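You operate a simulated robot arm through the tools that you are given. There is no shell and no other tool. Be economical: measure what you need, move in short steps, check, and stop when the job is done.

You are at the controls of a simulated two-armed robot. One attempt, no reset.

Task
Crate the 30 mm seal bag and carry the crate to the small bench.
Fine: the bag is in the drawer: shut it again; use the small blue crate; carry with both hands.

The check looks at the end state, three seconds after you hand in, the way a careful person would. Anything else that was tipped, shoved, dropped, spilled or broken makes it a failure. Lids that push on must go on centred and level and be pressed home; caps that screw on are set level and turned clockwise until they are tight.

Robot
Two 7-joint arms with two-finger parallel grippers on one trunk, on a base that drives. Base frame: it is fixed to the floor where the robot stands at the start and does not move with it; the origin is under the middle of the robot, x ahead of it, y to its left, z up. Lengths are in m, angles in rad, forces in N, time in s.
The left shoulder is at the start at [0.07, 0.134, 1.001], the right one opposite. With the tool pointing down near the work surface each hand reaches from about 0.1 to 0.64 m from the robot's upright axis, wherever it stands, measured 20 degrees to its own side. Places, roughly: small blue crate [0.1, 0.5, 0.8]; table drawer [0.6, 0.2, 0.7]; top of the small white bench [-1.7, 2.2, 0.8]. Payload 1.57 kg a hand.
The tool frame of a hand sits at the grasp point between the pads (the TCP): z along the fingers, y along the line on which they close. The tips reach 0.03 m beyond it. Largest opening 0.08 m; finger width 0.017, thickness 0.012; the body of the gripper, 0.04 by 0.082 m, starts 0.08 m behind the TCP.
Orientation is told as [roll, pitch, yaw] about the base's x, y, z axes, in that order, counted from this pose: with the fingers straight down and closing along the base's y, the tool's x points along the base's -x, its y along +y and its z along -z.

Tools
- The arms move only by the tool nudge_tool. It takes "left_plan", "right_plan" or both (then of equal length, played together; a hand with none holds still); each is a list of rows, each a list of 6 numbers: the shift along the tool's x, y, z in units of 50 mm (1.0 is 50 mm), then the turn, a rotation vector about the tool's x, y, z in units of 4 degrees (1.0 is 4 degrees). In form: [[x, y, z, wx, wy, wz], ...]. A call has 1 to 12 rows; each row shifts and turns the commanded pose from where the row before left it, along the tool's axes as they then stand. "left_gripper" and "right_gripper" are, for a hand that has rows, the gripper command, from -1 (fully open) to 1 (shut), values between in proportion, set as the call begins (left out, the last holds). A call with a number of a shift or a turn outside -1 to 1 is refused whole. A row lasts 0.2 s, in which the tool goes at most 0.05 m and 0.15 rad; a call with a longer step from one row to the next is refused whole, and so is a gripper value outside its range. A pose out of reach is approached as far as the arm can. The call stops where the force on the tool passes 90 N (or 10 N more than at its start, if that is more) or the arm is blocked; 0.2 s more then pass. Each finger travels about 0.153 m/s and halts on what it meets, pressing with about 23 N; the grip force reading is that of the motor and also rises with nothing between the fingers. The clock runs only during rows and for 0.2 s after the last one: add rows that do not move to give the fingers time. It gives the time, the measured TCP pose, the force on the tool (base axes), the opening and the grip force at its end, in the units of the frame above (readings bear some noise), with the torque about the TCP (base axes, N m) and any sound that the robot's microphone picked up, and new pictures: "views" is both (left out), scene, wrist or none (wrist: the cameras of the hands that moved).
- Cameras (640 x 400 px; columns grow to the right, rows downward): "scene" is now at [0.1077, 0.0525, 1.207]; the picture's right is [0.68, -0.73, -0.00], its down [-0.55, -0.52, -0.65] and it looks along [0.48, 0.45, -0.76] (base axes); focal length 214 px, centre (320, 200). "left" rides on the left gripper at [0.072, 0.007, -0.122] in its tool frame; the picture's right is [-0.09, 1.00, 0.00], its down [-0.84, -0.08, -0.54] and it looks along [-0.54, -0.05, 0.84] (tool axes); focal length 238 px, centre (320, 200). "right" rides on the right gripper at [0.072, -0.007, -0.122] in its tool frame; the picture's right is [0.09, 1.00, 0.00], its down [-0.84, 0.08, -0.54] and it looks along [-0.54, 0.05, 0.84] (tool axes); focal length 238 px, centre (320, 200). There is no depth. A picture from a camera that has moved, and an enlarged one, comes with that camera's place and axes in the base frame and with its lens.
- raise_lower(by): slides the trunk up (or, below 0, down) by that many m; the arms and the scene camera ride with it, the base frame stays. It gives what a move gives, with no picture.
- roll_base(legs): drives the robot by 1 to 6 legs, each [ahead, left, turn to the left] in m, m and rad, along the robot's own axes; the way and the turn of a leg run together, so that a leg with both is an arc; at most 1.5 m and 3.142 rad a leg. The arms and the cameras ride along, it lands a little off, and it stops where it bumps. It gives what a move gives, and a new picture of the scene camera.
- pan_tilt(pan, tilt): turns the head with the scene camera to pan (to the left, within 1.501 rad either way) and tilt (down, from -0.506 to 1.204), counted from straight ahead of the robot. It gives what a move gives, and a new picture of the scene camera.
- enlarge(camera, box): a new picture of the part [left, top, right, bottom] of that camera's present view, enlarged. No time passes.
- sign_off(): hands the job in; it is judged then, once.

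Go step by step. Nothing tells you exact positions but the pictures and the camera data: compare them with the known pose of the tool, close in by small moves and look again before you grip or let go. The budget is 120 turns and 260 pictures, counting those below and the enlarged ones. Unless the task says otherwise, let go and move clear before handing in, and close with one line.

The tools are called after "Call:" as a command line: name --argument value ..., lists and objects as JSON in quotes. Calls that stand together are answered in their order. nudge_tool: Moves the arms, as the interface text tells. Its arguments: {"type":"object","properties":{"left_plan":{"type":"array"},"left_gripper":{"type":"number"},"right_plan":{"type":"array"},"right_gripper":{"type":"number"},"views":{"type":"string","enum":["both","scene","wrist","none"]}},"required":[]} The other tools are called the same way: raise_lower (by) slides the trunk up or down; roll_base (legs) drives the base; pan_tilt (pan, tilt) turns the head that bears the scene camera; enlarge (camera, box) takes an enlarged picture of a part of a camera's view; sign_off () hands the job in.

At the start:

```text
t: 0.0
left_position: [0.4187, 0.2503, 1.0266]
left_ee_rot: [0.001, 0.0, -0.001]
left_wrist_force: [-0.6, -0.1, 0.0]
left_wrist_torque: [0.04, 0.03, 0.0]
left_width: 0.0801
left_grip_force: 0.1
right_position: [0.4304, -0.1173, 1.0486]
right_ee_rot: [0.002, 0.0, -0.001]
right_wrist_force: [-0.4, -0.5, 0.7]
right_wrist_torque: [-0.01, 0.01, 0.0]
right_width: 0.0801
right_grip_force: 0.0
trunk travel left (down, up): [-0.575, 0.365]
robot x, y, heading: [-0.0013, -0.0005, 0.001]
head pan, tilt: [0.75, 0.857]
```

scene: 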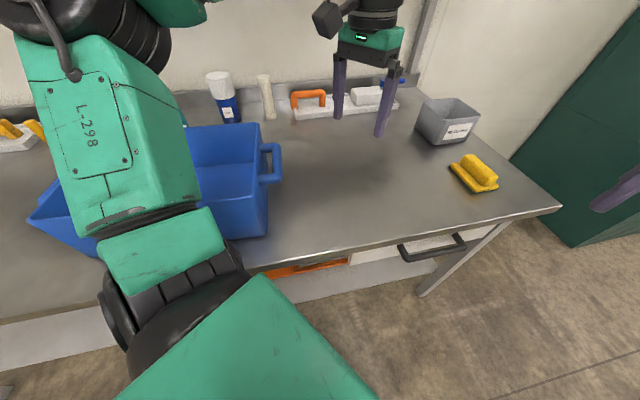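
right: 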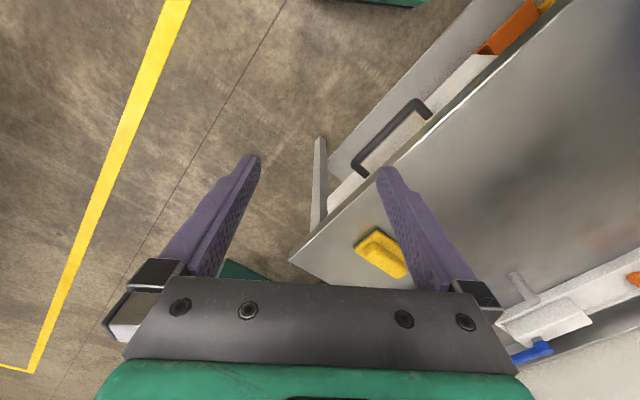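
left: 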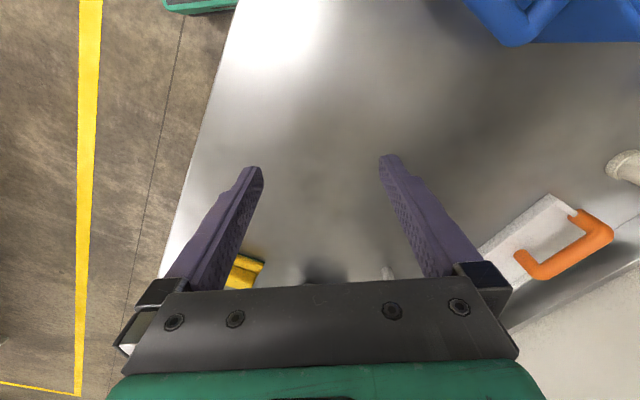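

The table stands diagonally ahead-left, with a blue crate on it and a drawer handle under its front edge. I'll look around first.

Call:
enlarge --camera "scene" --box '[240, 180, 500, 340]'

Call:
pan_tilt --pan 1.4 --tilt 0.7

Call:
pan_tilt --pan 0.2 --tilt 0.8

```text
2.46 times, centred on (370, 260) of scene
camera zoom: at [0.1077, 0.0525, 1.207], right [0.68, -0.73, 0.0], down [-0.55, -0.52, -0.65], along [0.48, 0.45, -0.76], focal length 528 px, centre (197, 52)
```

zoom: 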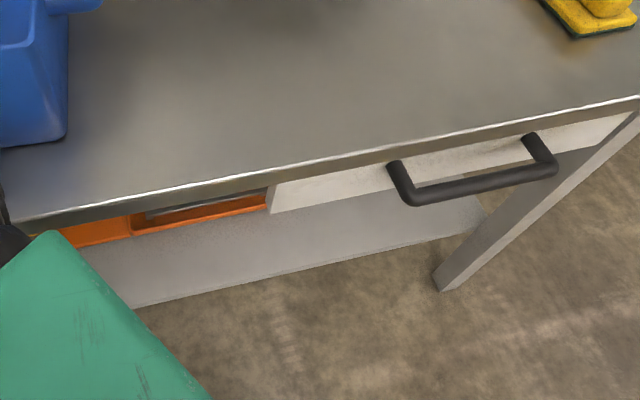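

```text
t: 1.0
left_position: [0.4186, 0.2498, 1.0263]
left_ee_rot: [-0.001, -0.001, 0.001]
left_wrist_force: [0.4, 0.3, 0.6]
left_wrist_torque: [0.0, 0.03, 0.02]
left_width: 0.0802
left_grip_force: 0.0
right_position: [0.4305, -0.1172, 1.0487]
right_ee_rot: [0.001, 0.001, -0.001]
right_wrist_force: [-0.2, -1.0, -0.5]
right_wrist_torque: [0.02, 0.0, 0.02]
right_width: 0.08
right_grip_force: 0.0
trunk travel left (down, up): [-0.575, 0.365]
robot x, y, heading: [0.0034, 0.0053, -0.001]
head pan, tilt: [1.4, 0.7]
camera scene: at [0.0654, 0.0831, 1.2199], right [0.99, -0.17, 0.0], down [-0.11, -0.63, -0.76], along [0.13, 0.75, -0.64], focal length 214 px, centre (320, 200)
```

scene: 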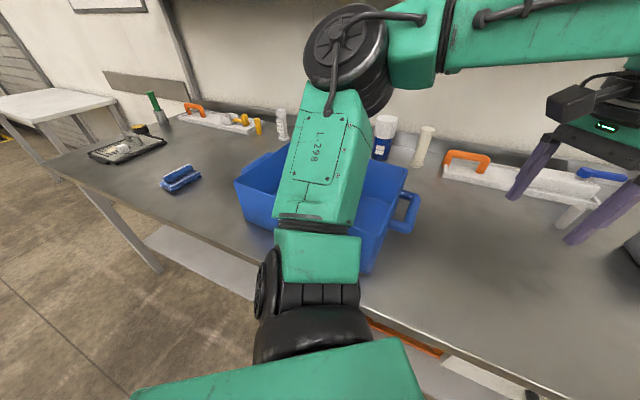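

```text
t: 2.4
left_position: [0.4178, 0.2499, 1.0257]
left_ee_rot: [0.0, 0.0, 0.001]
left_wrist_force: [0.3, -0.5, 0.1]
left_wrist_torque: [-0.03, 0.01, -0.02]
left_width: 0.0801
left_grip_force: 0.0
right_position: [0.4312, -0.1167, 1.0485]
right_ee_rot: [0.0, 0.001, 0.0]
right_wrist_force: [0.7, -0.9, 0.1]
right_wrist_torque: [0.0, 0.0, 0.0]
right_width: 0.0802
right_grip_force: 0.0
trunk travel left (down, up): [-0.575, 0.365]
robot x, y, heading: [0.0016, 0.004, -0.001]
head pan, tilt: [0.201, 0.799]
camera scene: at [0.1298, 0.0156, 1.2116], right [0.2, -0.98, 0.0], down [-0.7, -0.14, -0.7], along [0.68, 0.14, -0.72], focal length 214 px, centre (320, 200)
```

scene: 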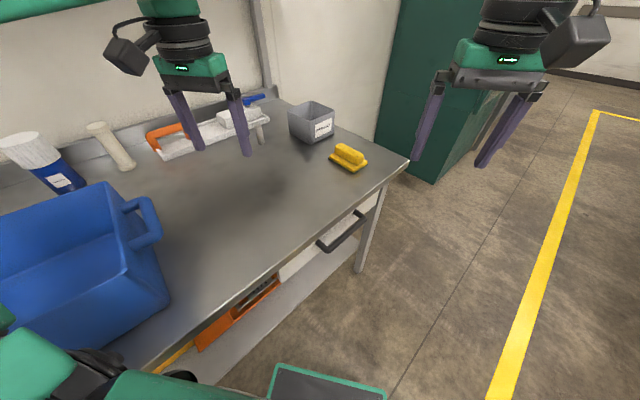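

The robot faces about 55° off the table's normal. I'll check that the floor to the right is clear before I back off and turn to face the drawer.

Call:
pan_tilt --pan -1.3 --tilt 0.6

```text
t: 4.0
left_position: [0.4191, 0.2503, 1.0254]
left_ee_rot: [0.0, 0.002, 0.0]
left_wrist_force: [0.4, 0.5, 0.0]
left_wrist_torque: [-0.02, -0.02, 0.01]
left_width: 0.08
left_grip_force: 0.1
right_position: [0.4299, -0.1175, 1.0498]
right_ee_rot: [0.001, 0.0, -0.001]
right_wrist_force: [0.8, 0.1, 0.4]
right_wrist_torque: [0.0, 0.0, -0.01]
right_width: 0.0802
right_grip_force: 0.1
trunk travel left (down, up): [-0.575, 0.365]
robot x, y, heading: [0.0003, -0.0003, -0.004]
head pan, tilt: [-1.3, 0.6]
camera scene: at [0.0745, -0.0857, 1.2285], right [-0.96, -0.27, 0.0], down [-0.15, 0.54, -0.82], along [0.22, -0.79, -0.57], focal length 214 px, centre (320, 200)
```

scene: 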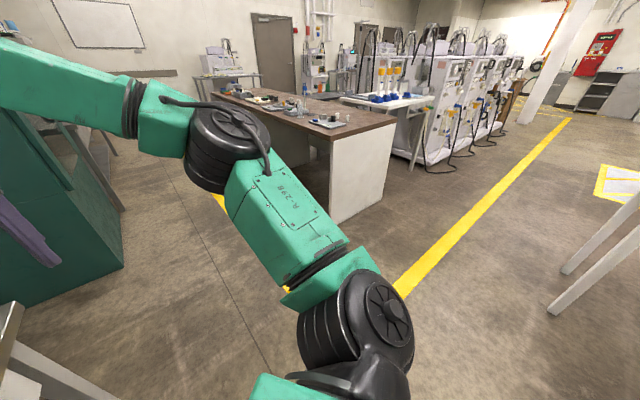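

The right side is clear for well over half a metre. I'll slide right and then turn to face the table.

Call:
roll_base --legs '[[-0.1, -0.45, 0], [0, 0, 0.96]]'

Call:
pan_tilt --pan -0.15 --tilt 0.7

Call:
pan_tilt --pan 0.7 --tilt 0.7

```text
t: 9.3
left_position: [-0.0708, 0.0399, 1.0269]
left_ee_rot: [0.0, 0.002, 0.976]
left_wrist_force: [0.1, 0.6, 0.0]
left_wrist_torque: [0.03, 0.01, 0.03]
left_width: 0.0802
left_grip_force: 0.1
right_position: [0.2386, -0.157, 1.0496]
right_ee_rot: [0.001, 0.001, 0.974]
right_wrist_force: [0.4, 0.4, 0.9]
right_wrist_torque: [-0.01, 0.0, -0.02]
right_width: 0.0802
right_grip_force: 0.1
trunk travel left (down, up): [-0.575, 0.365]
robot x, y, heading: [-0.0987, -0.4463, 0.972]
head pan, tilt: [-1.3, 0.6]
camera scene: at [0.0129, -0.4342, 1.2285], right [-0.32, -0.95, 0.0], down [-0.54, 0.18, -0.83], along [0.78, -0.27, -0.56], focal length 214 px, centre (320, 200)
```

scene: 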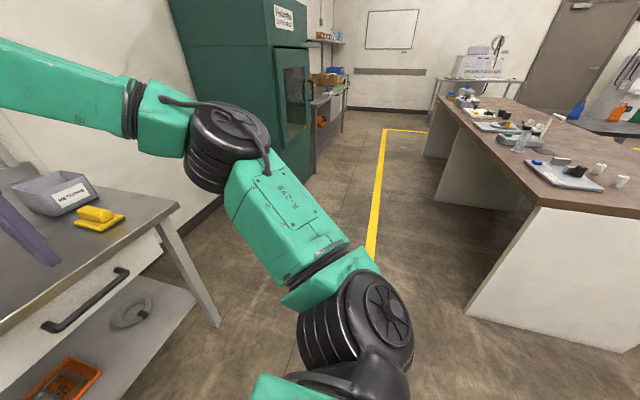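

```text
t: 10.6
left_position: [-0.0705, 0.0399, 1.0261]
left_ee_rot: [0.001, 0.001, 0.972]
left_wrist_force: [0.6, 0.5, -0.2]
left_wrist_torque: [0.02, 0.02, -0.04]
left_width: 0.0802
left_grip_force: 0.0
right_position: [0.2399, -0.1579, 1.0496]
right_ee_rot: [0.0, 0.001, 0.974]
right_wrist_force: [0.6, -0.9, 0.1]
right_wrist_torque: [-0.02, 0.03, -0.03]
right_width: 0.0796
right_grip_force: 0.0
trunk travel left (down, up): [-0.575, 0.365]
robot x, y, heading: [-0.102, -0.4496, 0.974]
head pan, tilt: [-0.15, 0.7]
camera scene: at [-0.0129, -0.3436, 1.2199], right [0.73, -0.68, 0.0], down [-0.44, -0.47, -0.76], along [0.52, 0.56, -0.64], focal length 214 px, centre (320, 200)
```

scene: 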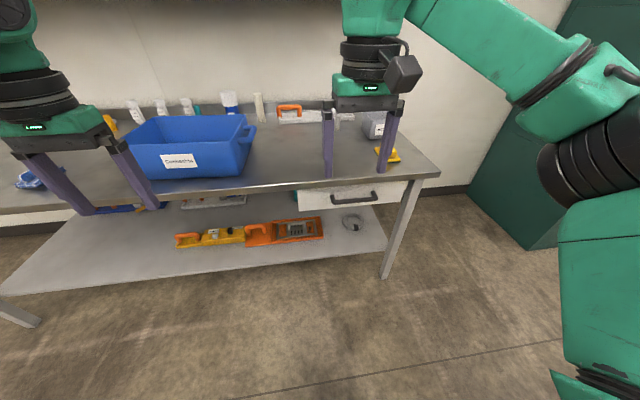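

```text
t: 11.8
left_position: [-0.071, 0.0391, 1.0264]
left_ee_rot: [-0.001, -0.001, 0.974]
left_wrist_force: [0.2, 0.6, 0.3]
left_wrist_torque: [0.03, 0.0, 0.0]
left_width: 0.0799
left_grip_force: 0.1
right_position: [0.2391, -0.1576, 1.0488]
right_ee_rot: [0.0, 0.0, 0.975]
right_wrist_force: [0.4, -0.2, -0.3]
right_wrist_torque: [-0.01, 0.01, 0.03]
right_width: 0.0802
right_grip_force: 0.1
trunk travel left (down, up): [-0.575, 0.365]
robot x, y, heading: [-0.0995, -0.4499, 0.977]
head pan, tilt: [0.7, 0.7]
camera scene: at [-0.0793, -0.3213, 1.2199], right [0.99, 0.1, 0.0], down [0.07, -0.64, -0.76], along [-0.08, 0.76, -0.64], focal length 214 px, centre (320, 200)
```

scene: 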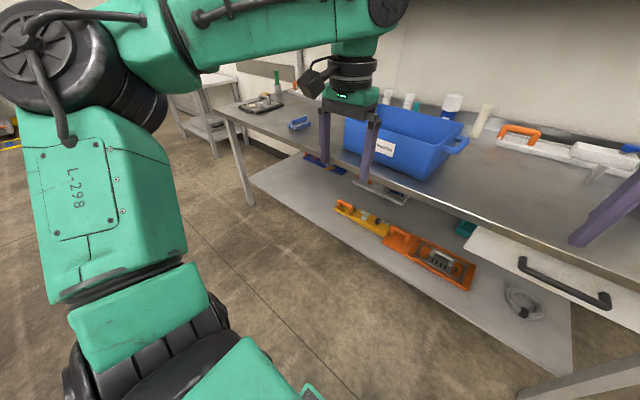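

The table, crate and drawer handle are now square ahead. I'll look through the right wrist camera and at the handle more closely.

Call:
pan_tilt --pan -0.3 --tilt 0.75

Call:
nudge_tool --right_plan '[[-1, 0, 0, 0, 0, 0], [-0.5, -0.5, 0, 0, 0, 0.4], [0, 0, 1, 0, 0, 0], [0, 0, 1, 0, 0, 0]]' --views "wrist"

Call:
enlarge --camera "scene" --box '[300, 120, 480, 232]'

```text
t: 13.1
left_position: [-0.0704, 0.04, 1.0262]
left_ee_rot: [0.001, 0.0, 0.973]
left_wrist_force: [-0.1, 0.8, 0.1]
left_wrist_torque: [-0.04, -0.02, 0.05]
left_width: 0.08
left_grip_force: 0.1
right_position: [0.2389, -0.1569, 1.0486]
right_ee_rot: [0.0, 0.0, 0.973]
right_wrist_force: [-0.3, 0.1, -0.1]
right_wrist_torque: [-0.03, -0.01, 0.01]
right_width: 0.0799
right_grip_force: 0.0
trunk travel left (down, up): [-0.575, 0.365]
robot x, y, heading: [-0.0967, -0.448, 0.974]
head pan, tilt: [-0.3, 0.75]
camera scene: at [-0.006, -0.3541, 1.2156], right [0.62, -0.78, 0.0], down [-0.53, -0.43, -0.73], along [0.57, 0.46, -0.68], focal length 214 px, centre (320, 200)
```

scene: 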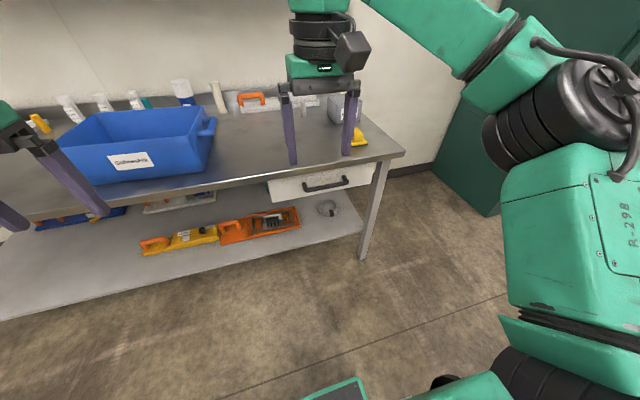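

```text
t: 14.1
left_position: [-0.0707, 0.0398, 1.0259]
left_ee_rot: [-0.001, -0.001, 0.974]
left_wrist_force: [-0.6, 0.3, -0.4]
left_wrist_torque: [0.0, -0.01, 0.02]
left_width: 0.0802
left_grip_force: 0.0
right_position: [0.3013, -0.1076, 0.9483]
right_ee_rot: [-0.002, 0.0, 0.944]
right_wrist_force: [0.1, -0.2, 0.1]
right_wrist_torque: [0.02, -0.01, -0.02]
right_width: 0.08
right_grip_force: 0.1
trunk travel left (down, up): [-0.575, 0.365]
robot x, y, heading: [-0.0994, -0.4479, 0.977]
head pan, tilt: [-0.3, 0.75]
camera right: at [0.2648, -0.1707, 1.0711], right [-0.86, 0.51, 0.0], down [0.43, 0.72, 0.54], along [0.28, 0.47, -0.84], focal length 238 px, centre (320, 200)
```

right: 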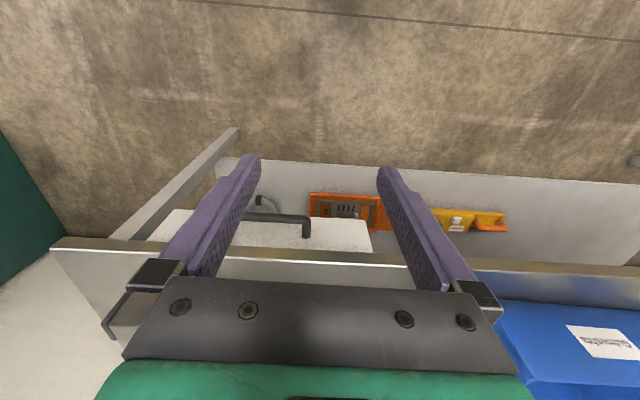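

```text
3.56 times, centred on (390, 176) of scene
camera zoom: at [-0.0051, -0.3535, 1.2156], right [0.62, -0.78, 0.0], down [-0.53, -0.43, -0.73], along [0.57, 0.46, -0.68], focal length 763 px, centre (71, 285)
```

zoom: 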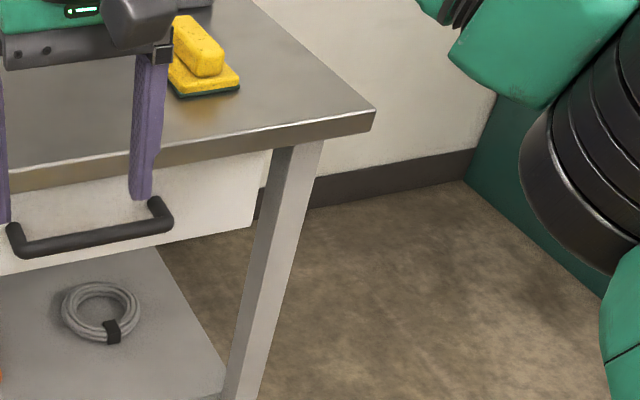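

The table normal matches my heading and the handle bar is at about (0.457, −0.005, 0.75). I'll roll the right hand 90° and pitch it, so it can grip the bar across.

Call:
nudge_tool --right_plan '[[0.3, -0.2, 0, 0, 0, 1], [0, 0, 0, 0, 0, 1], [0, 0, 0, 0, 0, 1], [0, 0, 0, 0, 0, 1], [0, 0, 0, 0, 0, 1], [0, 0, 0, 0, 0, 1], [0, 0, 0, 0, 0, 1], [0, 0, 0, 0, 0, 1], [0, 0, 0, 0, 0, 1], [0, 0, 0, 0, 0, 1], [0, 0, 0, 0, 0, 1], [0, 0, 0, 0, 0, 1]]' --views "none"

Call:
nudge_tool --right_plan '[[0, 0, 0, 0, 0, 1], [0, 0, 0, 0, 0, 1], [0, 0, 0, 0, 0, 1], [0, 0, 0, 0, 0, 1], [0, 0, 0, 0, 0, 1], [0, 0, 0, 0, 0, 1], [0, 0, 0, 0, 0, 1], [0, 0, 0, 0, 0, 1], [0, 0, 0, 0, 0, 1], [0, 0, 0, 0, 0, 1], [0, 0, 0, 0, 0, 0.9], [0, 0, 0, 0, 0, 0]]' --views "none"

Call:
nudge_tool --right_plan '[[0, 0, 0, -1, 0, 0], [0, 0, 0, -1, 0, 0], [0, 0, 0, -1, 0, 0], [0, 0, 0, -1, 0, 0], [0, 0, 0, -1, 0, 0], [0, 0, 0, -1, 0, 0], [0, 0, 0, -1, 0, 0], [0, 0, 0, -1, 0, 0], [0, 0, 0, -1, 0, 0], [0, 0, 0, -1, 0, 0], [0, 0, 0, -1, 0, 0], [0, 0, 0, -1, 0, 0]]' --views "both"

```text
t: 16.7
left_position: [-0.0712, 0.0384, 1.026]
left_ee_rot: [0.0, 0.001, 0.972]
left_wrist_force: [0.1, 0.0, -0.2]
left_wrist_torque: [-0.03, -0.01, 0.0]
left_width: 0.0802
left_grip_force: 0.2
right_position: [0.3018, -0.1273, 0.9486]
right_ee_rot: [0.0, 0.0, 0.107]
right_wrist_force: [-1.3, -0.2, -0.9]
right_wrist_torque: [0.0, 0.04, -0.01]
right_width: 0.08
right_grip_force: 0.1
trunk travel left (down, up): [-0.575, 0.365]
robot x, y, heading: [-0.1016, -0.448, 0.972]
head pan, tilt: [-0.3, 0.75]
```

```text
t: 19.3
left_position: [-0.0713, 0.0397, 1.0267]
left_ee_rot: [0.0, 0.001, 0.974]
left_wrist_force: [-0.3, -0.7, -1.0]
left_wrist_torque: [-0.01, -0.02, 0.06]
left_width: 0.0801
left_grip_force: 0.1
right_position: [0.3014, -0.1272, 0.9484]
right_ee_rot: [0.0, -0.001, -0.654]
right_wrist_force: [0.0, 0.3, 0.4]
right_wrist_torque: [0.0, -0.02, 0.02]
right_width: 0.08
right_grip_force: 0.0
trunk travel left (down, up): [-0.575, 0.365]
robot x, y, heading: [-0.1001, -0.4484, 0.975]
head pan, tilt: [-0.3, 0.75]
```

```text
t: 21.9
left_position: [-0.0703, 0.0398, 1.0262]
left_ee_rot: [-0.002, -0.001, 0.973]
left_wrist_force: [0.0, 0.1, 0.1]
left_wrist_torque: [0.01, -0.03, -0.03]
left_width: 0.0801
left_grip_force: 0.0
right_position: [0.3002, -0.1271, 0.9489]
right_ee_rot: [0.84, 0.0, -0.653]
right_wrist_force: [0.0, 0.5, 0.6]
right_wrist_torque: [-0.01, 0.0, -0.03]
right_width: 0.08
right_grip_force: 0.2
trunk travel left (down, up): [-0.575, 0.365]
robot x, y, heading: [-0.1002, -0.4447, 0.974]
head pan, tilt: [-0.3, 0.75]
camera scene: at [-0.0059, -0.3545, 1.2157], right [0.62, -0.78, 0.0], down [-0.53, -0.42, -0.73], along [0.57, 0.46, -0.68], focal length 214 px, centre (320, 200)
camera right: at [0.1863, -0.1595, 1.0261], right [0.33, 0.58, 0.74], down [0.45, -0.79, 0.42], along [0.83, 0.2, -0.52], focal length 238 px, centre (320, 200)
```

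scene: 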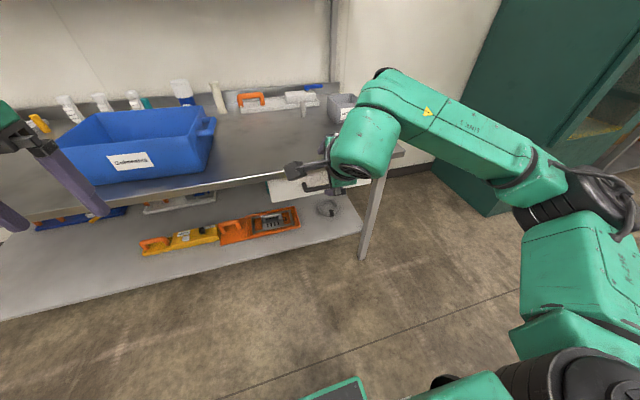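
right: 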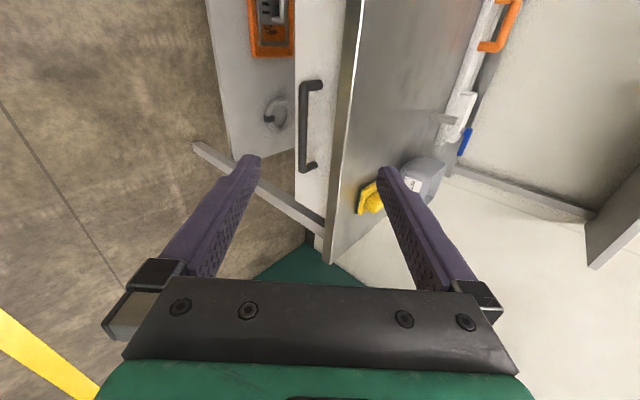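

The wrist view shows the handle clearly, with plenty of room below the lip. I'll approach in stages along the tool axis.

Call:
nudge_tool --right_plan '[[-0.5, -0.3, 0.8, 0, 0, 0], [-0.5, -0.3, 0.8, 0, 0, 0], [0, 0, 0.8, 0, 0, 0], [0, 0, 0.8, 0, 0, 0], [0, 0, 0, 0, 0, 0]]' --right_gripper -0.2 --views "both"

```text
t: 23.1
left_position: [-0.0718, 0.0385, 1.0259]
left_ee_rot: [0.0, -0.002, 0.973]
left_wrist_force: [-0.3, -0.1, 1.0]
left_wrist_torque: [-0.02, -0.03, -0.01]
left_width: 0.08
left_grip_force: 0.2
right_position: [0.4003, -0.0797, 0.8214]
right_ee_rot: [0.839, -0.001, -0.652]
right_wrist_force: [-0.7, 0.5, -0.2]
right_wrist_torque: [-0.02, 0.0, -0.02]
right_width: 0.048
right_grip_force: 0.0
trunk travel left (down, up): [-0.575, 0.365]
robot x, y, heading: [-0.0964, -0.4449, 0.974]
head pan, tilt: [-0.3, 0.75]
camera scene: at [-0.0065, -0.3548, 1.2157], right [0.62, -0.78, 0.0], down [-0.53, -0.42, -0.73], along [0.57, 0.46, -0.68], focal length 214 px, centre (320, 200)
camera right: at [0.2853, -0.1115, 0.8981], right [0.33, 0.58, 0.74], down [0.45, -0.79, 0.42], along [0.83, 0.19, -0.52], focal length 238 px, centre (320, 200)
```

scene: 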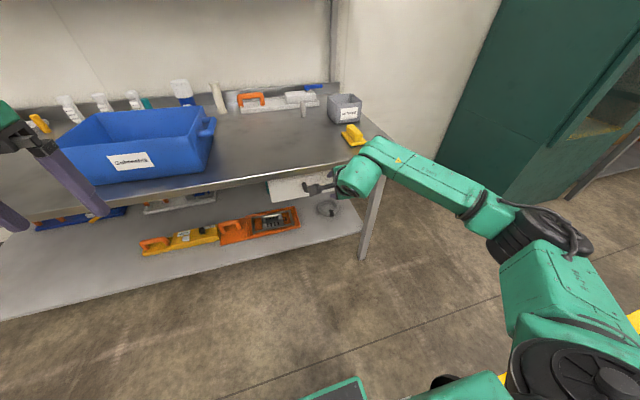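
right: 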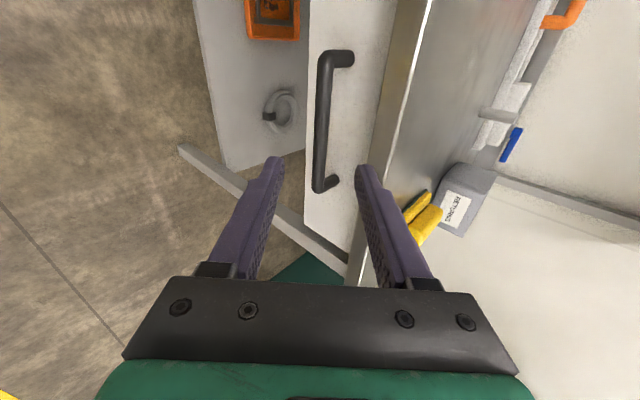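

The bar is in line with the fingers, roughly 0.16–0.18 m ahead. I'll advance 0.1 m and look again.

Call:
nudge_tool --right_plan '[[0, 0, 0.8, 0, 0, 0], [0, 0, 0.7, 0, 0, 0], [0, 0, 0.5, 0, 0, 0]]' --views "wrist"

```text
t: 23.9
left_position: [-0.0715, 0.0398, 1.0259]
left_ee_rot: [-0.001, 0.001, 0.974]
left_wrist_force: [0.0, -0.4, 0.6]
left_wrist_torque: [-0.03, 0.02, 0.01]
left_width: 0.0799
left_grip_force: 0.0
right_position: [0.4448, -0.02, 0.7549]
right_ee_rot: [0.838, -0.002, -0.652]
right_wrist_force: [-0.2, 0.2, 0.5]
right_wrist_torque: [-0.01, -0.04, 0.0]
right_width: 0.0482
right_grip_force: 0.1
trunk travel left (down, up): [-0.575, 0.365]
robot x, y, heading: [-0.0968, -0.4495, 0.978]
head pan, tilt: [-0.3, 0.75]
camera right: at [0.33, -0.0516, 0.8315], right [0.33, 0.59, 0.74], down [0.45, -0.79, 0.42], along [0.83, 0.19, -0.52], focal length 238 px, centre (320, 200)
```

right: 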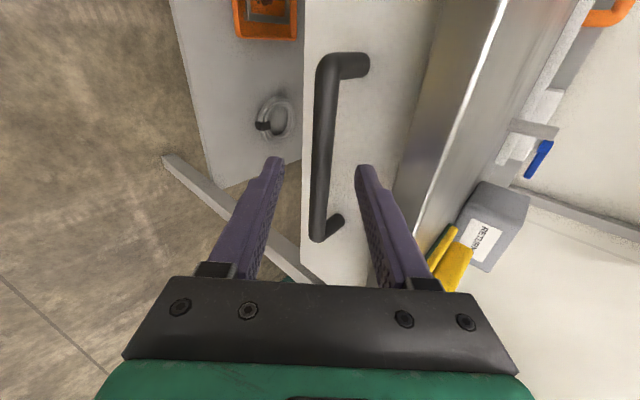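

Still aligned. I'll advance further.

Call:
nudge_tool --right_plan '[[0, 0, 0.6, 0, 0, 0], [0, 0, 0.6, 0, 0, 0], [0, 0, 0.2, 0, 0, 0]]' --views "wrist"

```text
t: 24.7
left_position: [-0.0756, 0.0331, 1.0296]
left_ee_rot: [-0.001, -0.01, 0.971]
left_wrist_force: [0.5, 0.1, -0.8]
left_wrist_torque: [0.03, 0.01, -0.03]
left_width: 0.08
left_grip_force: 0.0
right_position: [0.4726, 0.0195, 0.7144]
right_ee_rot: [0.85, 0.001, -0.651]
right_wrist_force: [-16.1, -21.5, 16.5]
right_wrist_torque: [0.8, -0.44, 0.19]
right_width: 0.0435
right_grip_force: 0.2
trunk travel left (down, up): [-0.575, 0.365]
robot x, y, heading: [-0.0989, -0.4453, 0.97]
head pan, tilt: [-0.3, 0.75]
camera right: at [0.3573, -0.0131, 0.791], right [0.33, 0.58, 0.75], down [0.45, -0.79, 0.42], along [0.83, 0.2, -0.52], focal length 238 px, centre (320, 200)
```

right: 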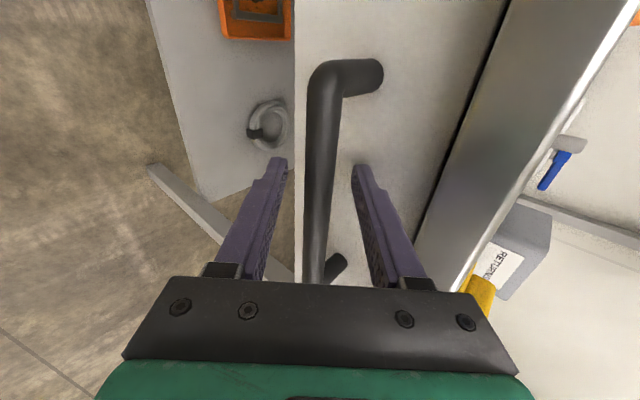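

The upper fingertip touched the drawer face with the bar between the fingers. I'll back off slightly and close.

Call:
nudge_tool --right_plan '[[0, 0, -0.32, 0, 0, 0], [0, 0, 0, 0, 0, 0], [0, 0, 0, 0, 0, 0], [0, 0, 0, 0, 0, 0]]' --right_gripper 1 --views "wrist"

```text
t: 25.7
left_position: [-0.07, 0.0413, 1.0263]
left_ee_rot: [0.0, 0.0, 0.975]
left_wrist_force: [-0.8, -0.2, 0.8]
left_wrist_torque: [0.02, -0.03, 0.01]
left_width: 0.0801
left_grip_force: 0.0
right_position: [0.4693, 0.0143, 0.7125]
right_ee_rot: [0.832, -0.001, -0.655]
right_wrist_force: [-3.2, 0.1, -11.5]
right_wrist_torque: [-0.36, -0.42, 0.27]
right_width: 0.0181
right_grip_force: 32.4
trunk travel left (down, up): [-0.575, 0.365]
robot x, y, heading: [-0.1009, -0.449, 0.972]
head pan, tilt: [-0.3, 0.75]
camera right: at [0.3554, -0.0179, 0.7909], right [0.33, 0.59, 0.74], down [0.45, -0.79, 0.42], along [0.83, 0.19, -0.53], focal length 238 px, centre (320, 200)
```

right: 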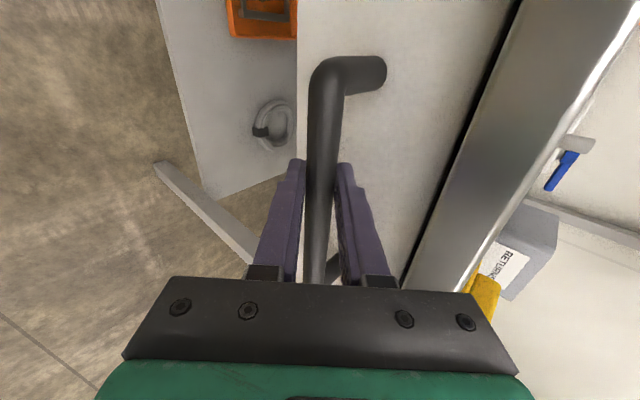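

The bar is gripped (18 mm). I'll pull the drawer open along the normal.

Call:
nudge_tool --right_plan '[[0, -0.27, -0.3, 0, 0, 0], [0, -0.33, -0.37, 0, 0, 0], [0, -0.33, -0.37, 0, 0, 0], [0, -0.33, -0.37, 0, 0, 0], [0, -0.33, -0.37, 0, 0, 0], [0, 0, 0, 0, 0, 0]]' --views "both"

```text
t: 27.1
left_position: [-0.0668, 0.0401, 1.0254]
left_ee_rot: [0.001, 0.003, 0.974]
left_wrist_force: [0.6, -0.4, 0.2]
left_wrist_torque: [-0.01, 0.02, 0.02]
left_width: 0.0803
left_grip_force: 0.0
right_position: [0.4018, -0.0849, 0.7129]
right_ee_rot: [0.831, -0.002, -0.659]
right_wrist_force: [4.9, -5.4, -23.1]
right_wrist_torque: [-0.35, -0.35, 0.19]
right_width: 0.0181
right_grip_force: 31.9
trunk travel left (down, up): [-0.575, 0.365]
robot x, y, heading: [-0.0995, -0.4443, 0.972]
head pan, tilt: [-0.3, 0.75]
camera scene: at [-0.0012, -0.3525, 1.215], right [0.62, -0.78, 0.0], down [-0.54, -0.43, -0.73], along [0.57, 0.45, -0.69], focal length 214 px, centre (320, 200)
camera right: at [0.2874, -0.1156, 0.7914], right [0.34, 0.59, 0.73], down [0.45, -0.79, 0.42], along [0.83, 0.19, -0.53], focal length 238 px, centre (320, 200)
```

scene: 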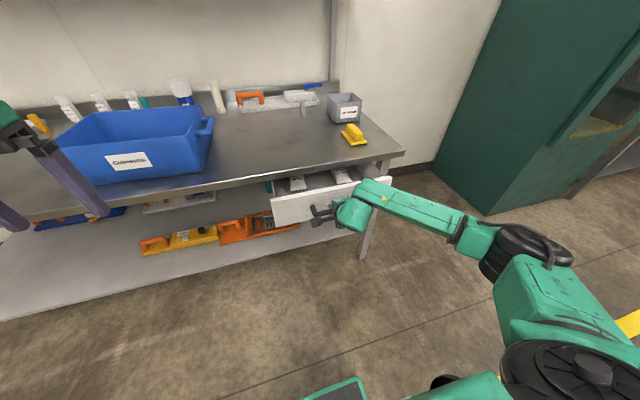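
right: 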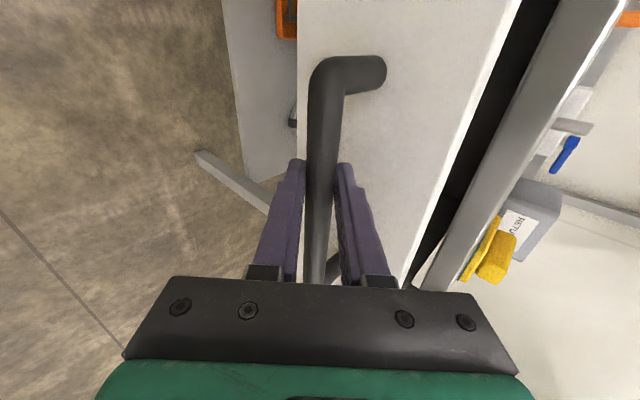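

The drawer is sliding and bags are visible inside. I'll keep pulling, easing the vertical load.

Call:
nudge_tool --right_plan '[[0, -0.27, -0.42, 0, 0, 0], [0, -0.31, -0.39, 0, 0, 0], [0, -0.33, -0.37, 0, 0, 0], [0, -0.33, -0.37, 0, 0, 0], [0, -0.33, -0.37, 0, 0, 0], [0, 0, 0, 0, 0, 0]]' --views "scene"

```text
t: 28.5
left_position: [-0.0649, 0.0405, 1.0247]
left_ee_rot: [0.004, 0.002, 0.974]
left_wrist_force: [-1.1, 0.5, 0.8]
left_wrist_torque: [-0.02, 0.02, -0.01]
left_width: 0.0801
left_grip_force: 0.0
right_position: [0.33, -0.1829, 0.7198]
right_ee_rot: [0.828, 0.001, -0.659]
right_wrist_force: [12.3, -8.9, -32.0]
right_wrist_torque: [-0.56, -0.39, 0.2]
right_width: 0.0179
right_grip_force: 32.6
trunk travel left (down, up): [-0.575, 0.365]
robot x, y, heading: [-0.0996, -0.4452, 0.977]
head pan, tilt: [-0.3, 0.75]
camera scene: at [0.001, -0.3531, 1.2149], right [0.62, -0.78, 0.0], down [-0.54, -0.43, -0.73], along [0.57, 0.45, -0.69], focal length 214 px, centre (320, 200)
```

scene: 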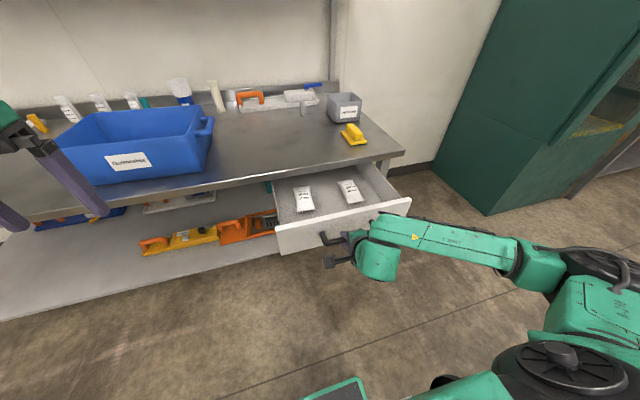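

Two bags are in the drawer. I'll relieve the vertical load (my last correction went the wrong way) and read the labels.

Call:
nudge_tool --right_plan '[[0, -0.08, 0.07, 0, 0, 0], [0, -0.08, 0.07, 0, 0, 0]]' --views "none"

Call:
enlarge --camera "scene" --box '[265, 160, 395, 241]'

```text
t: 29.1
left_position: [-0.0683, 0.036, 1.0289]
left_ee_rot: [0.004, -0.002, 0.973]
left_wrist_force: [0.0, -0.3, 0.5]
left_wrist_torque: [0.04, -0.02, -0.01]
left_width: 0.0802
left_grip_force: 0.0
right_position: [0.3298, -0.1818, 0.7192]
right_ee_rot: [0.855, 0.0, -0.659]
right_wrist_force: [23.2, -14.7, 13.6]
right_wrist_torque: [-0.23, -0.56, 0.07]
right_width: 0.0183
right_grip_force: 32.9
trunk travel left (down, up): [-0.575, 0.365]
robot x, y, heading: [-0.0966, -0.448, 0.974]
head pan, tilt: [-0.3, 0.75]
```

```text
4.92 times, centred on (330, 200) of scene
camera zoom: at [-0.0032, -0.3583, 1.2165], right [0.62, -0.78, 0.0], down [-0.54, -0.42, -0.73], along [0.57, 0.46, -0.68], focal length 1056 px, centre (271, 198)
```

zoom: 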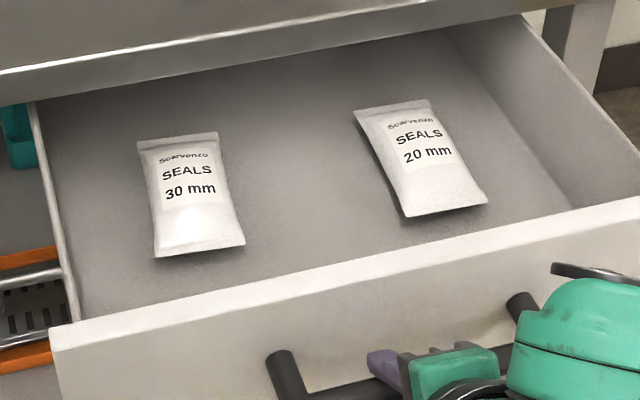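

The left bag is the 30 mm one. I'll release the handle, back the right hand off, and restore it to pointing straight down.

Call:
nudge_tool --right_plan '[[0, 0, 0, 0, 0, 0], [0, 0, 0, 0, 0, 0], [0, 0, -0.6, 0, 0, 0], [0, 0, -1, 0, 0, 0], [0, 0, -1, 0, 0, 0], [0, 0.4, -1, 0, 0, 0], [0, 0.7, -0.7, 1, 0, 0], [0, 0.7, -0.7, 1, 0, 0], [0, 0, 0, 1, 0, 0], [0, 0, 0, 1, 0, 0], [0, 0, 0, 1, 0, 0], [0, 0, 0, 1, 0, 0]]' --right_gripper -0.2 --views "scene"

Call:
nudge_tool --right_plan '[[0, 0, 0, 1, 0, -1], [0, 0, 0, 1, 0, -1], [0, 0, 0, 1, 0, -1], [0, 0, 0, 1, 0, -1], [0, 0, 0, 1, 0, -1], [0, 0, 0, 1, 0, -1], [0, 0, 0, 0, 0, -1], [0, 0, 0, 0, 0, -1], [0, 0, 0, 0, 0, -1], [0, 0, 0, 0, 0, -1], [0, 0, 0, 0, 0, -1], [0, 0, 0, 0, 0, -1]]' --right_gripper -1 --views "none"

```text
refused: row 6 steps farther than a row can; nothing moved
```

```text
t: 31.7
left_position: [-0.0714, 0.0407, 1.0265]
left_ee_rot: [0.0, 0.0, 0.974]
left_wrist_force: [0.2, -0.1, 0.1]
left_wrist_torque: [-0.04, -0.02, -0.01]
left_width: 0.08
left_grip_force: 0.1
right_position: [0.3219, -0.1814, 0.7126]
right_ee_rot: [0.244, -0.368, 0.11]
right_wrist_force: [0.8, 1.4, 1.0]
right_wrist_torque: [0.1, 0.01, -0.02]
right_width: 0.0802
right_grip_force: 0.1
trunk travel left (down, up): [-0.575, 0.365]
robot x, y, heading: [-0.1012, -0.4461, 0.974]
head pan, tilt: [-0.3, 0.75]
```

The first call was refused, so the second one turned the hand in place around the bar. No force built up; I'll check before moving anything else.

Call:
nudge_tool --right_plan '[[0, 0, 0, 0, 0, 0]]' --views "both"

Call:
enlarge --camera "scene" --box '[240, 150, 440, 275]'

```text
t: 32.1
left_position: [-0.0713, 0.0404, 1.0266]
left_ee_rot: [-0.001, 0.0, 0.974]
left_wrist_force: [0.5, 0.5, -0.3]
left_wrist_torque: [0.04, 0.01, -0.01]
left_width: 0.0799
left_grip_force: 0.0
right_position: [0.3222, -0.1813, 0.7117]
right_ee_rot: [0.245, -0.369, 0.108]
right_wrist_force: [0.0, 0.7, 1.4]
right_wrist_torque: [0.03, 0.05, -0.01]
right_width: 0.0801
right_grip_force: 0.1
trunk travel left (down, up): [-0.575, 0.365]
robot x, y, heading: [-0.0939, -0.4447, 0.973]
head pan, tilt: [-0.3, 0.75]
camera scene: at [-0.006, -0.3541, 1.2156], right [0.62, -0.78, 0.0], down [-0.53, -0.43, -0.73], along [0.57, 0.46, -0.68], focal length 214 px, centre (320, 200)
camera right: at [0.2181, -0.2294, 0.7954], right [-0.28, 0.94, 0.19], down [0.59, 0.01, 0.81], along [0.76, 0.34, -0.56], focal length 238 px, centre (320, 200)
```

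scene: 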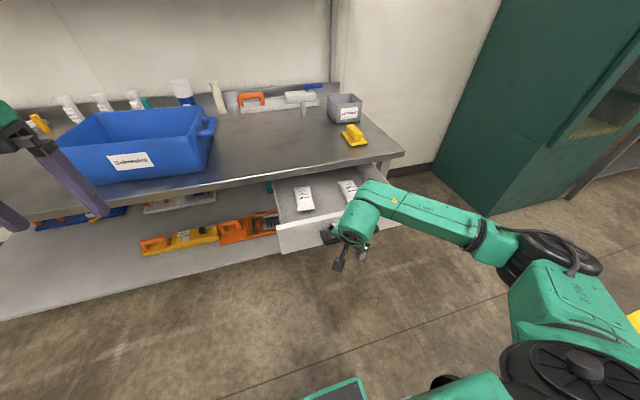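
right: 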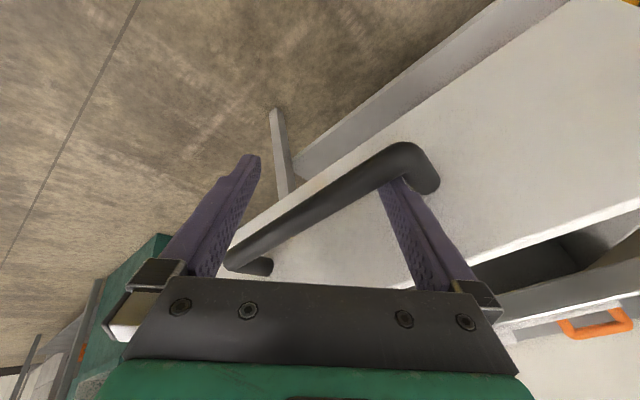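

```text
3.20 times, centred on (340, 212) of scene
camera zoom: at [-0.006, -0.3541, 1.2156], right [0.62, -0.78, 0.0], down [-0.53, -0.43, -0.73], along [0.57, 0.46, -0.68], focal length 686 px, centre (256, 160)
```

zoom: 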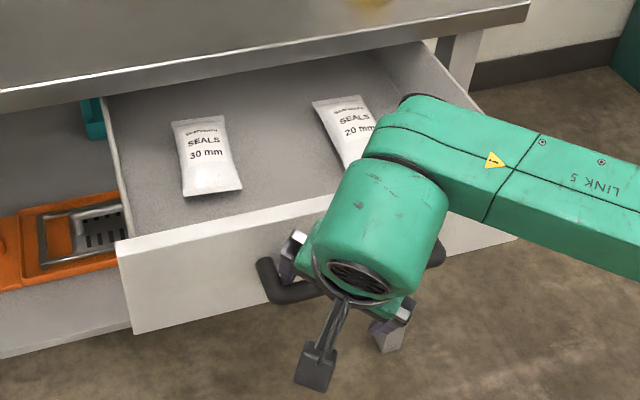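

The finger sits loosely around the bar with no load. I'll withdraw straight along the finger axis.

Call:
nudge_tool --right_plan '[[0, 0, -0.4, 0, 0, 0], [0, 0, -0.6, 0, 0, 0], [0, 0, -0.8, 0, 0, 0], [0, 0, -1, 0, 0, 0], [0, 0, -1, 0, 0, 0]]' --views "both"

```text
t: 33.3
left_position: [-0.0709, 0.0401, 1.0257]
left_ee_rot: [0.001, -0.001, 0.973]
left_wrist_force: [0.2, -0.4, -0.2]
left_wrist_torque: [0.05, 0.0, -0.01]
left_width: 0.0798
left_grip_force: 0.0
right_position: [0.2607, -0.2384, 0.8844]
right_ee_rot: [0.243, -0.368, 0.109]
right_wrist_force: [-0.7, -1.0, 0.0]
right_wrist_torque: [0.01, -0.03, -0.02]
right_width: 0.0799
right_grip_force: 0.0
trunk travel left (down, up): [-0.575, 0.365]
robot x, y, heading: [-0.1003, -0.4458, 0.975]
head pan, tilt: [-0.3, 0.75]
camera scene: at [-0.0067, -0.3543, 1.2156], right [0.62, -0.78, 0.0], down [-0.53, -0.43, -0.73], along [0.57, 0.46, -0.68], focal length 214 px, centre (320, 200)
camera right: at [0.1559, -0.286, 0.968], right [-0.28, 0.94, 0.19], down [0.59, 0.01, 0.81], along [0.76, 0.34, -0.56], focal length 238 px, centre (320, 200)
```

scene: 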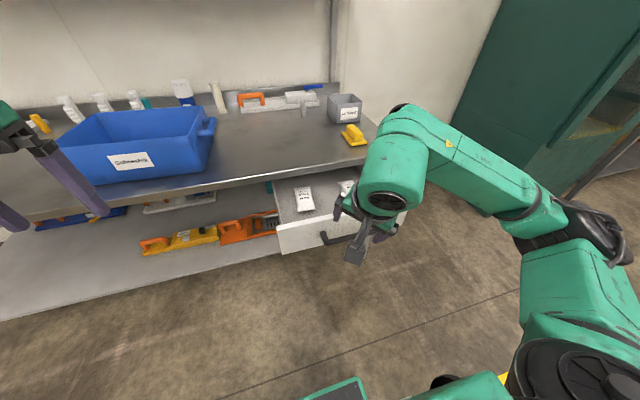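
right: 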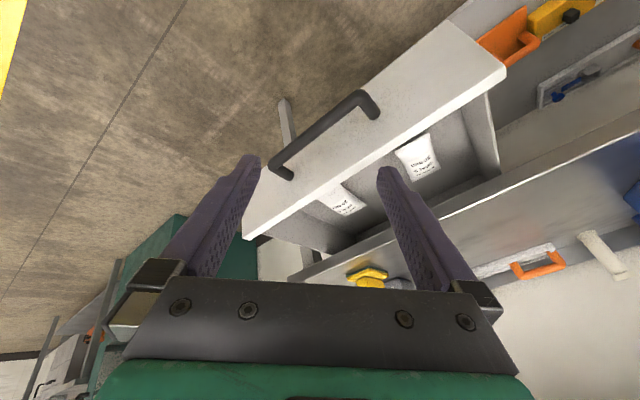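

The hand is clear. I'll straighten the right tool to vertical, with yaw aligned to the bag, and drive slightly closer for reach.

Call:
nudge_tool --right_plan '[[0, 0, 0, 0.56, 0.88, 0], [0, 0, 0, 0.56, 0.88, 0], [0, 0, 0, 0.56, 0.88, 0], [0, 0, 0, 0.56, 0.88, 0], [0, 0, 0, 0.56, 0.88, 0], [0, 0, 0, 0.56, 0.88, 0], [0, 0, 0, 0, 0, -1], [0, 0, 0, 0, 0, -1], [0, 0, 0, 0, 0, -1], [0, 0, 0, 0, 0, -1], [0, 0, 0, 0, 0, -1], [0, 0, 0, 0, 0, -1]]' --views "none"

Call:
roll_base --legs '[[0.13, 0, 0]]'

Call:
nudge_tool --right_plan '[[0, 0, 0, 0, 0, -1], [0, 0, 0, 0, 0, -1], [0, 0, 0, 0, 0, -1], [0, 0, 0, 0, 0, -0.9], [0, 0, 0, 0, 0, 0]]' --views "wrist"

```text
t: 35.9
left_position: [-0.0703, 0.0399, 1.0251]
left_ee_rot: [-0.001, 0.0, 0.974]
left_wrist_force: [0.3, -0.2, -0.2]
left_wrist_torque: [0.01, -0.02, 0.0]
left_width: 0.0804
left_grip_force: 0.0
right_position: [0.2623, -0.2339, 0.8834]
right_ee_rot: [-0.003, -0.002, 0.574]
right_wrist_force: [0.7, 0.0, 0.2]
right_wrist_torque: [-0.01, 0.02, 0.0]
right_width: 0.0801
right_grip_force: 0.0
trunk travel left (down, up): [-0.575, 0.365]
robot x, y, heading: [-0.096, -0.4471, 0.976]
head pan, tilt: [-0.3, 0.75]
```

```text
t: 37.1
left_position: [0.0011, 0.1455, 1.0265]
left_ee_rot: [0.0, -0.001, 0.973]
left_wrist_force: [0.9, 0.2, -0.8]
left_wrist_torque: [-0.03, 0.01, -0.01]
left_width: 0.08
left_grip_force: 0.1
right_position: [0.3348, -0.1278, 0.8839]
right_ee_rot: [-0.002, -0.002, 0.575]
right_wrist_force: [0.0, -0.2, 0.3]
right_wrist_torque: [-0.04, 0.0, 0.01]
right_width: 0.0804
right_grip_force: 0.1
trunk travel left (down, up): [-0.575, 0.365]
robot x, y, heading: [-0.0269, -0.3382, 0.974]
head pan, tilt: [-0.3, 0.75]
camera scene: at [0.0665, -0.2475, 1.2157], right [0.62, -0.78, 0.0], down [-0.53, -0.43, -0.73], along [0.57, 0.46, -0.68], focal length 214 px, centre (320, 200)
```

scene: 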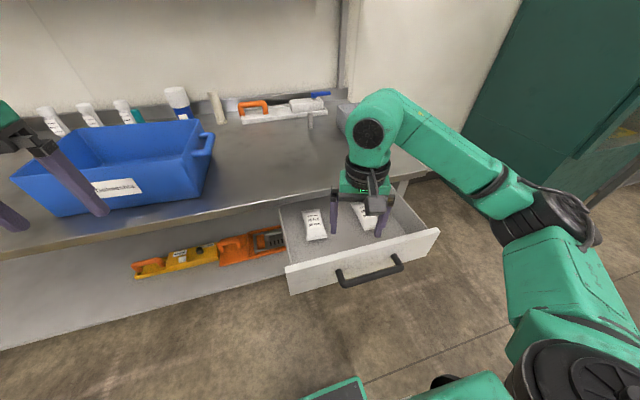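

```text
t: 38.4
left_position: [0.0022, 0.146, 1.0257]
left_ee_rot: [-0.001, 0.002, 0.974]
left_wrist_force: [-0.4, -0.8, 0.0]
left_wrist_torque: [-0.01, -0.01, -0.03]
left_width: 0.08
left_grip_force: 0.1
right_position: [0.3344, -0.128, 0.8839]
right_ee_rot: [-0.003, 0.0, 0.845]
right_wrist_force: [0.8, 0.8, 1.3]
right_wrist_torque: [0.01, -0.02, 0.02]
right_width: 0.0801
right_grip_force: 0.0
trunk travel left (down, up): [-0.575, 0.365]
robot x, y, heading: [-0.0252, -0.341, 0.978]
head pan, tilt: [-0.3, 0.75]
camera right: at [0.291, -0.1865, 1.0058], right [-0.81, 0.59, 0.0], down [0.49, 0.68, 0.54], along [0.32, 0.44, -0.84], focal length 238 px, centre (320, 200)
```

right: 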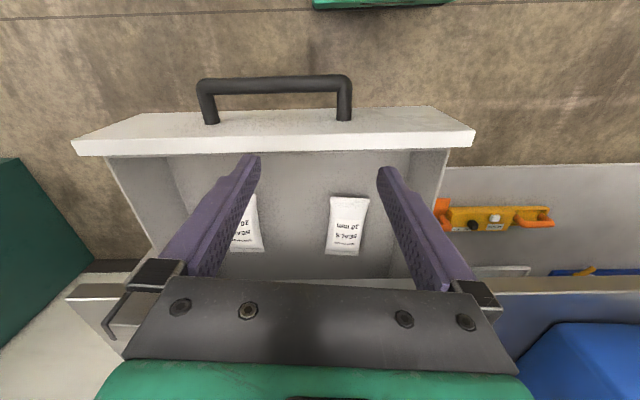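

I put the bag centre near (0.40, 0.045, 0.695), and the table edge at n≈0.30, just past it. I'll move above the bag.

Call:
nudge_tool --right_plan '[[-0.8, 0.3, 0, 0, 0, 0], [-0.85, 0.3, 0, 0, 0, 0], [-0.85, 0.3, 0.3, 0, 0, 0], [-0.8, 0.3, 0.3, 0, 0, 0], [0, 0.06, 0.6, 0, 0, 0], [0, 0, 0.5, 0, 0, 0], [0, 0, 0, 0, 0, 0]]' --right_gripper -1 --views "both"

```text
t: 40.0
left_position: [0.002, 0.1453, 1.0266]
left_ee_rot: [0.001, -0.003, 0.976]
left_wrist_force: [-0.2, 0.0, -0.1]
left_wrist_torque: [-0.02, 0.01, 0.02]
left_width: 0.08
left_grip_force: 0.1
right_position: [0.3943, 0.0377, 0.8017]
right_ee_rot: [-0.004, -0.002, 0.847]
right_wrist_force: [-0.1, -0.4, 0.5]
right_wrist_torque: [0.02, -0.01, -0.02]
right_width: 0.0799
right_grip_force: 0.0
trunk travel left (down, up): [-0.575, 0.365]
robot x, y, heading: [-0.0243, -0.3393, 0.974]
head pan, tilt: [-0.3, 0.75]
camera scene: at [0.0664, -0.2474, 1.2157], right [0.62, -0.78, 0.0], down [-0.53, -0.43, -0.73], along [0.57, 0.46, -0.68], focal length 214 px, centre (320, 200)
camera right: at [0.3516, -0.0211, 0.925], right [-0.81, 0.59, 0.0], down [0.49, 0.68, 0.54], along [0.32, 0.44, -0.84], focal length 238 px, centre (320, 200)
```

scene: 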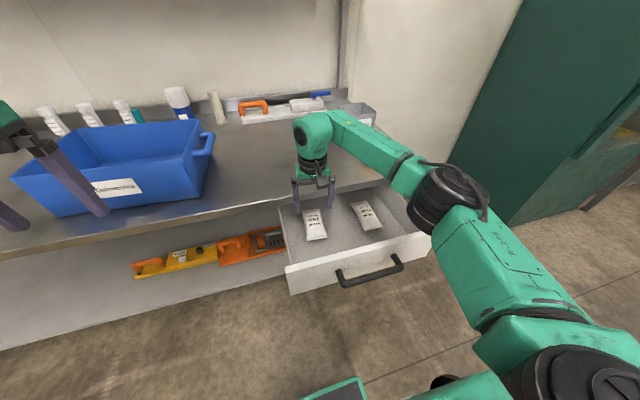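
right: 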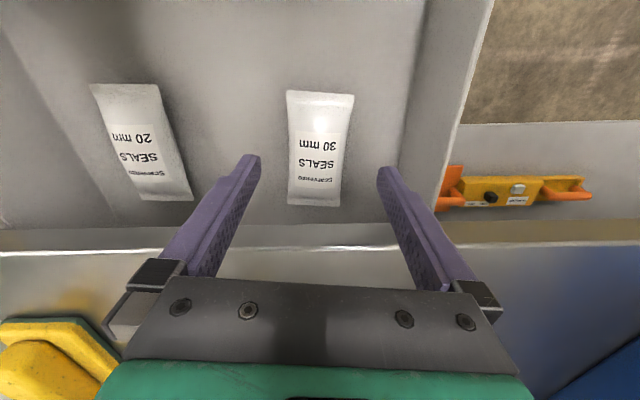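

It is well aligned, with the bag centred between the fingers. I'll descend gently.

Call:
nudge_tool --right_plan '[[-0.1, 0, 0.5, 0, 0, 0], [0, 0, 0.5, 0, 0, 0], [0, 0, 0.4, 0, 0, 0], [0, 0, 0.2, 0, 0, 0], [0, 0, 0, 0, 0, 0]]' --views "both"

```text
t: 41.1
left_position: [0.0002, 0.1473, 1.0264]
left_ee_rot: [0.0, -0.001, 0.973]
left_wrist_force: [0.5, 0.3, 0.5]
left_wrist_torque: [-0.03, -0.03, 0.01]
left_width: 0.08
left_grip_force: 0.0
right_position: [0.4001, 0.0424, 0.7208]
right_ee_rot: [-0.004, -0.002, 0.846]
right_wrist_force: [0.7, 0.8, -0.1]
right_wrist_torque: [-0.02, 0.0, 0.0]
right_width: 0.0799
right_grip_force: 0.0
trunk travel left (down, up): [-0.575, 0.365]
robot x, y, heading: [-0.027, -0.3392, 0.975]
head pan, tilt: [-0.3, 0.75]
camera scene: at [0.0666, -0.2473, 1.2156], right [0.62, -0.78, 0.0], down [-0.53, -0.43, -0.73], along [0.57, 0.46, -0.68], focal length 214 px, centre (320, 200)
camera right: at [0.3573, -0.0163, 0.8427], right [-0.81, 0.59, 0.0], down [0.5, 0.68, 0.54], along [0.32, 0.44, -0.84], focal length 238 px, centre (320, 200)
```

scene: 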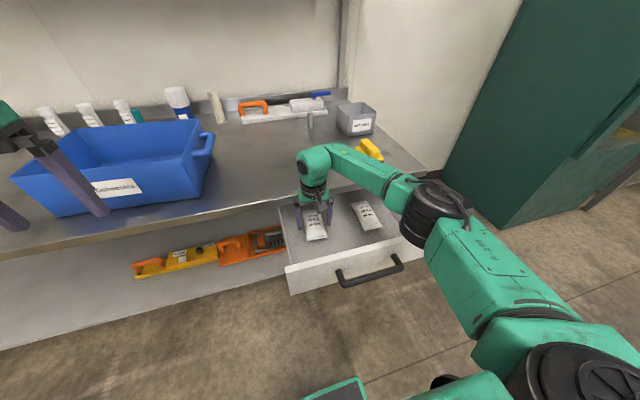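
right: 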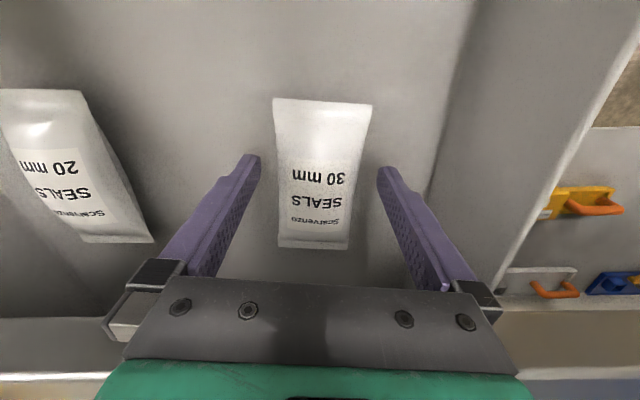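

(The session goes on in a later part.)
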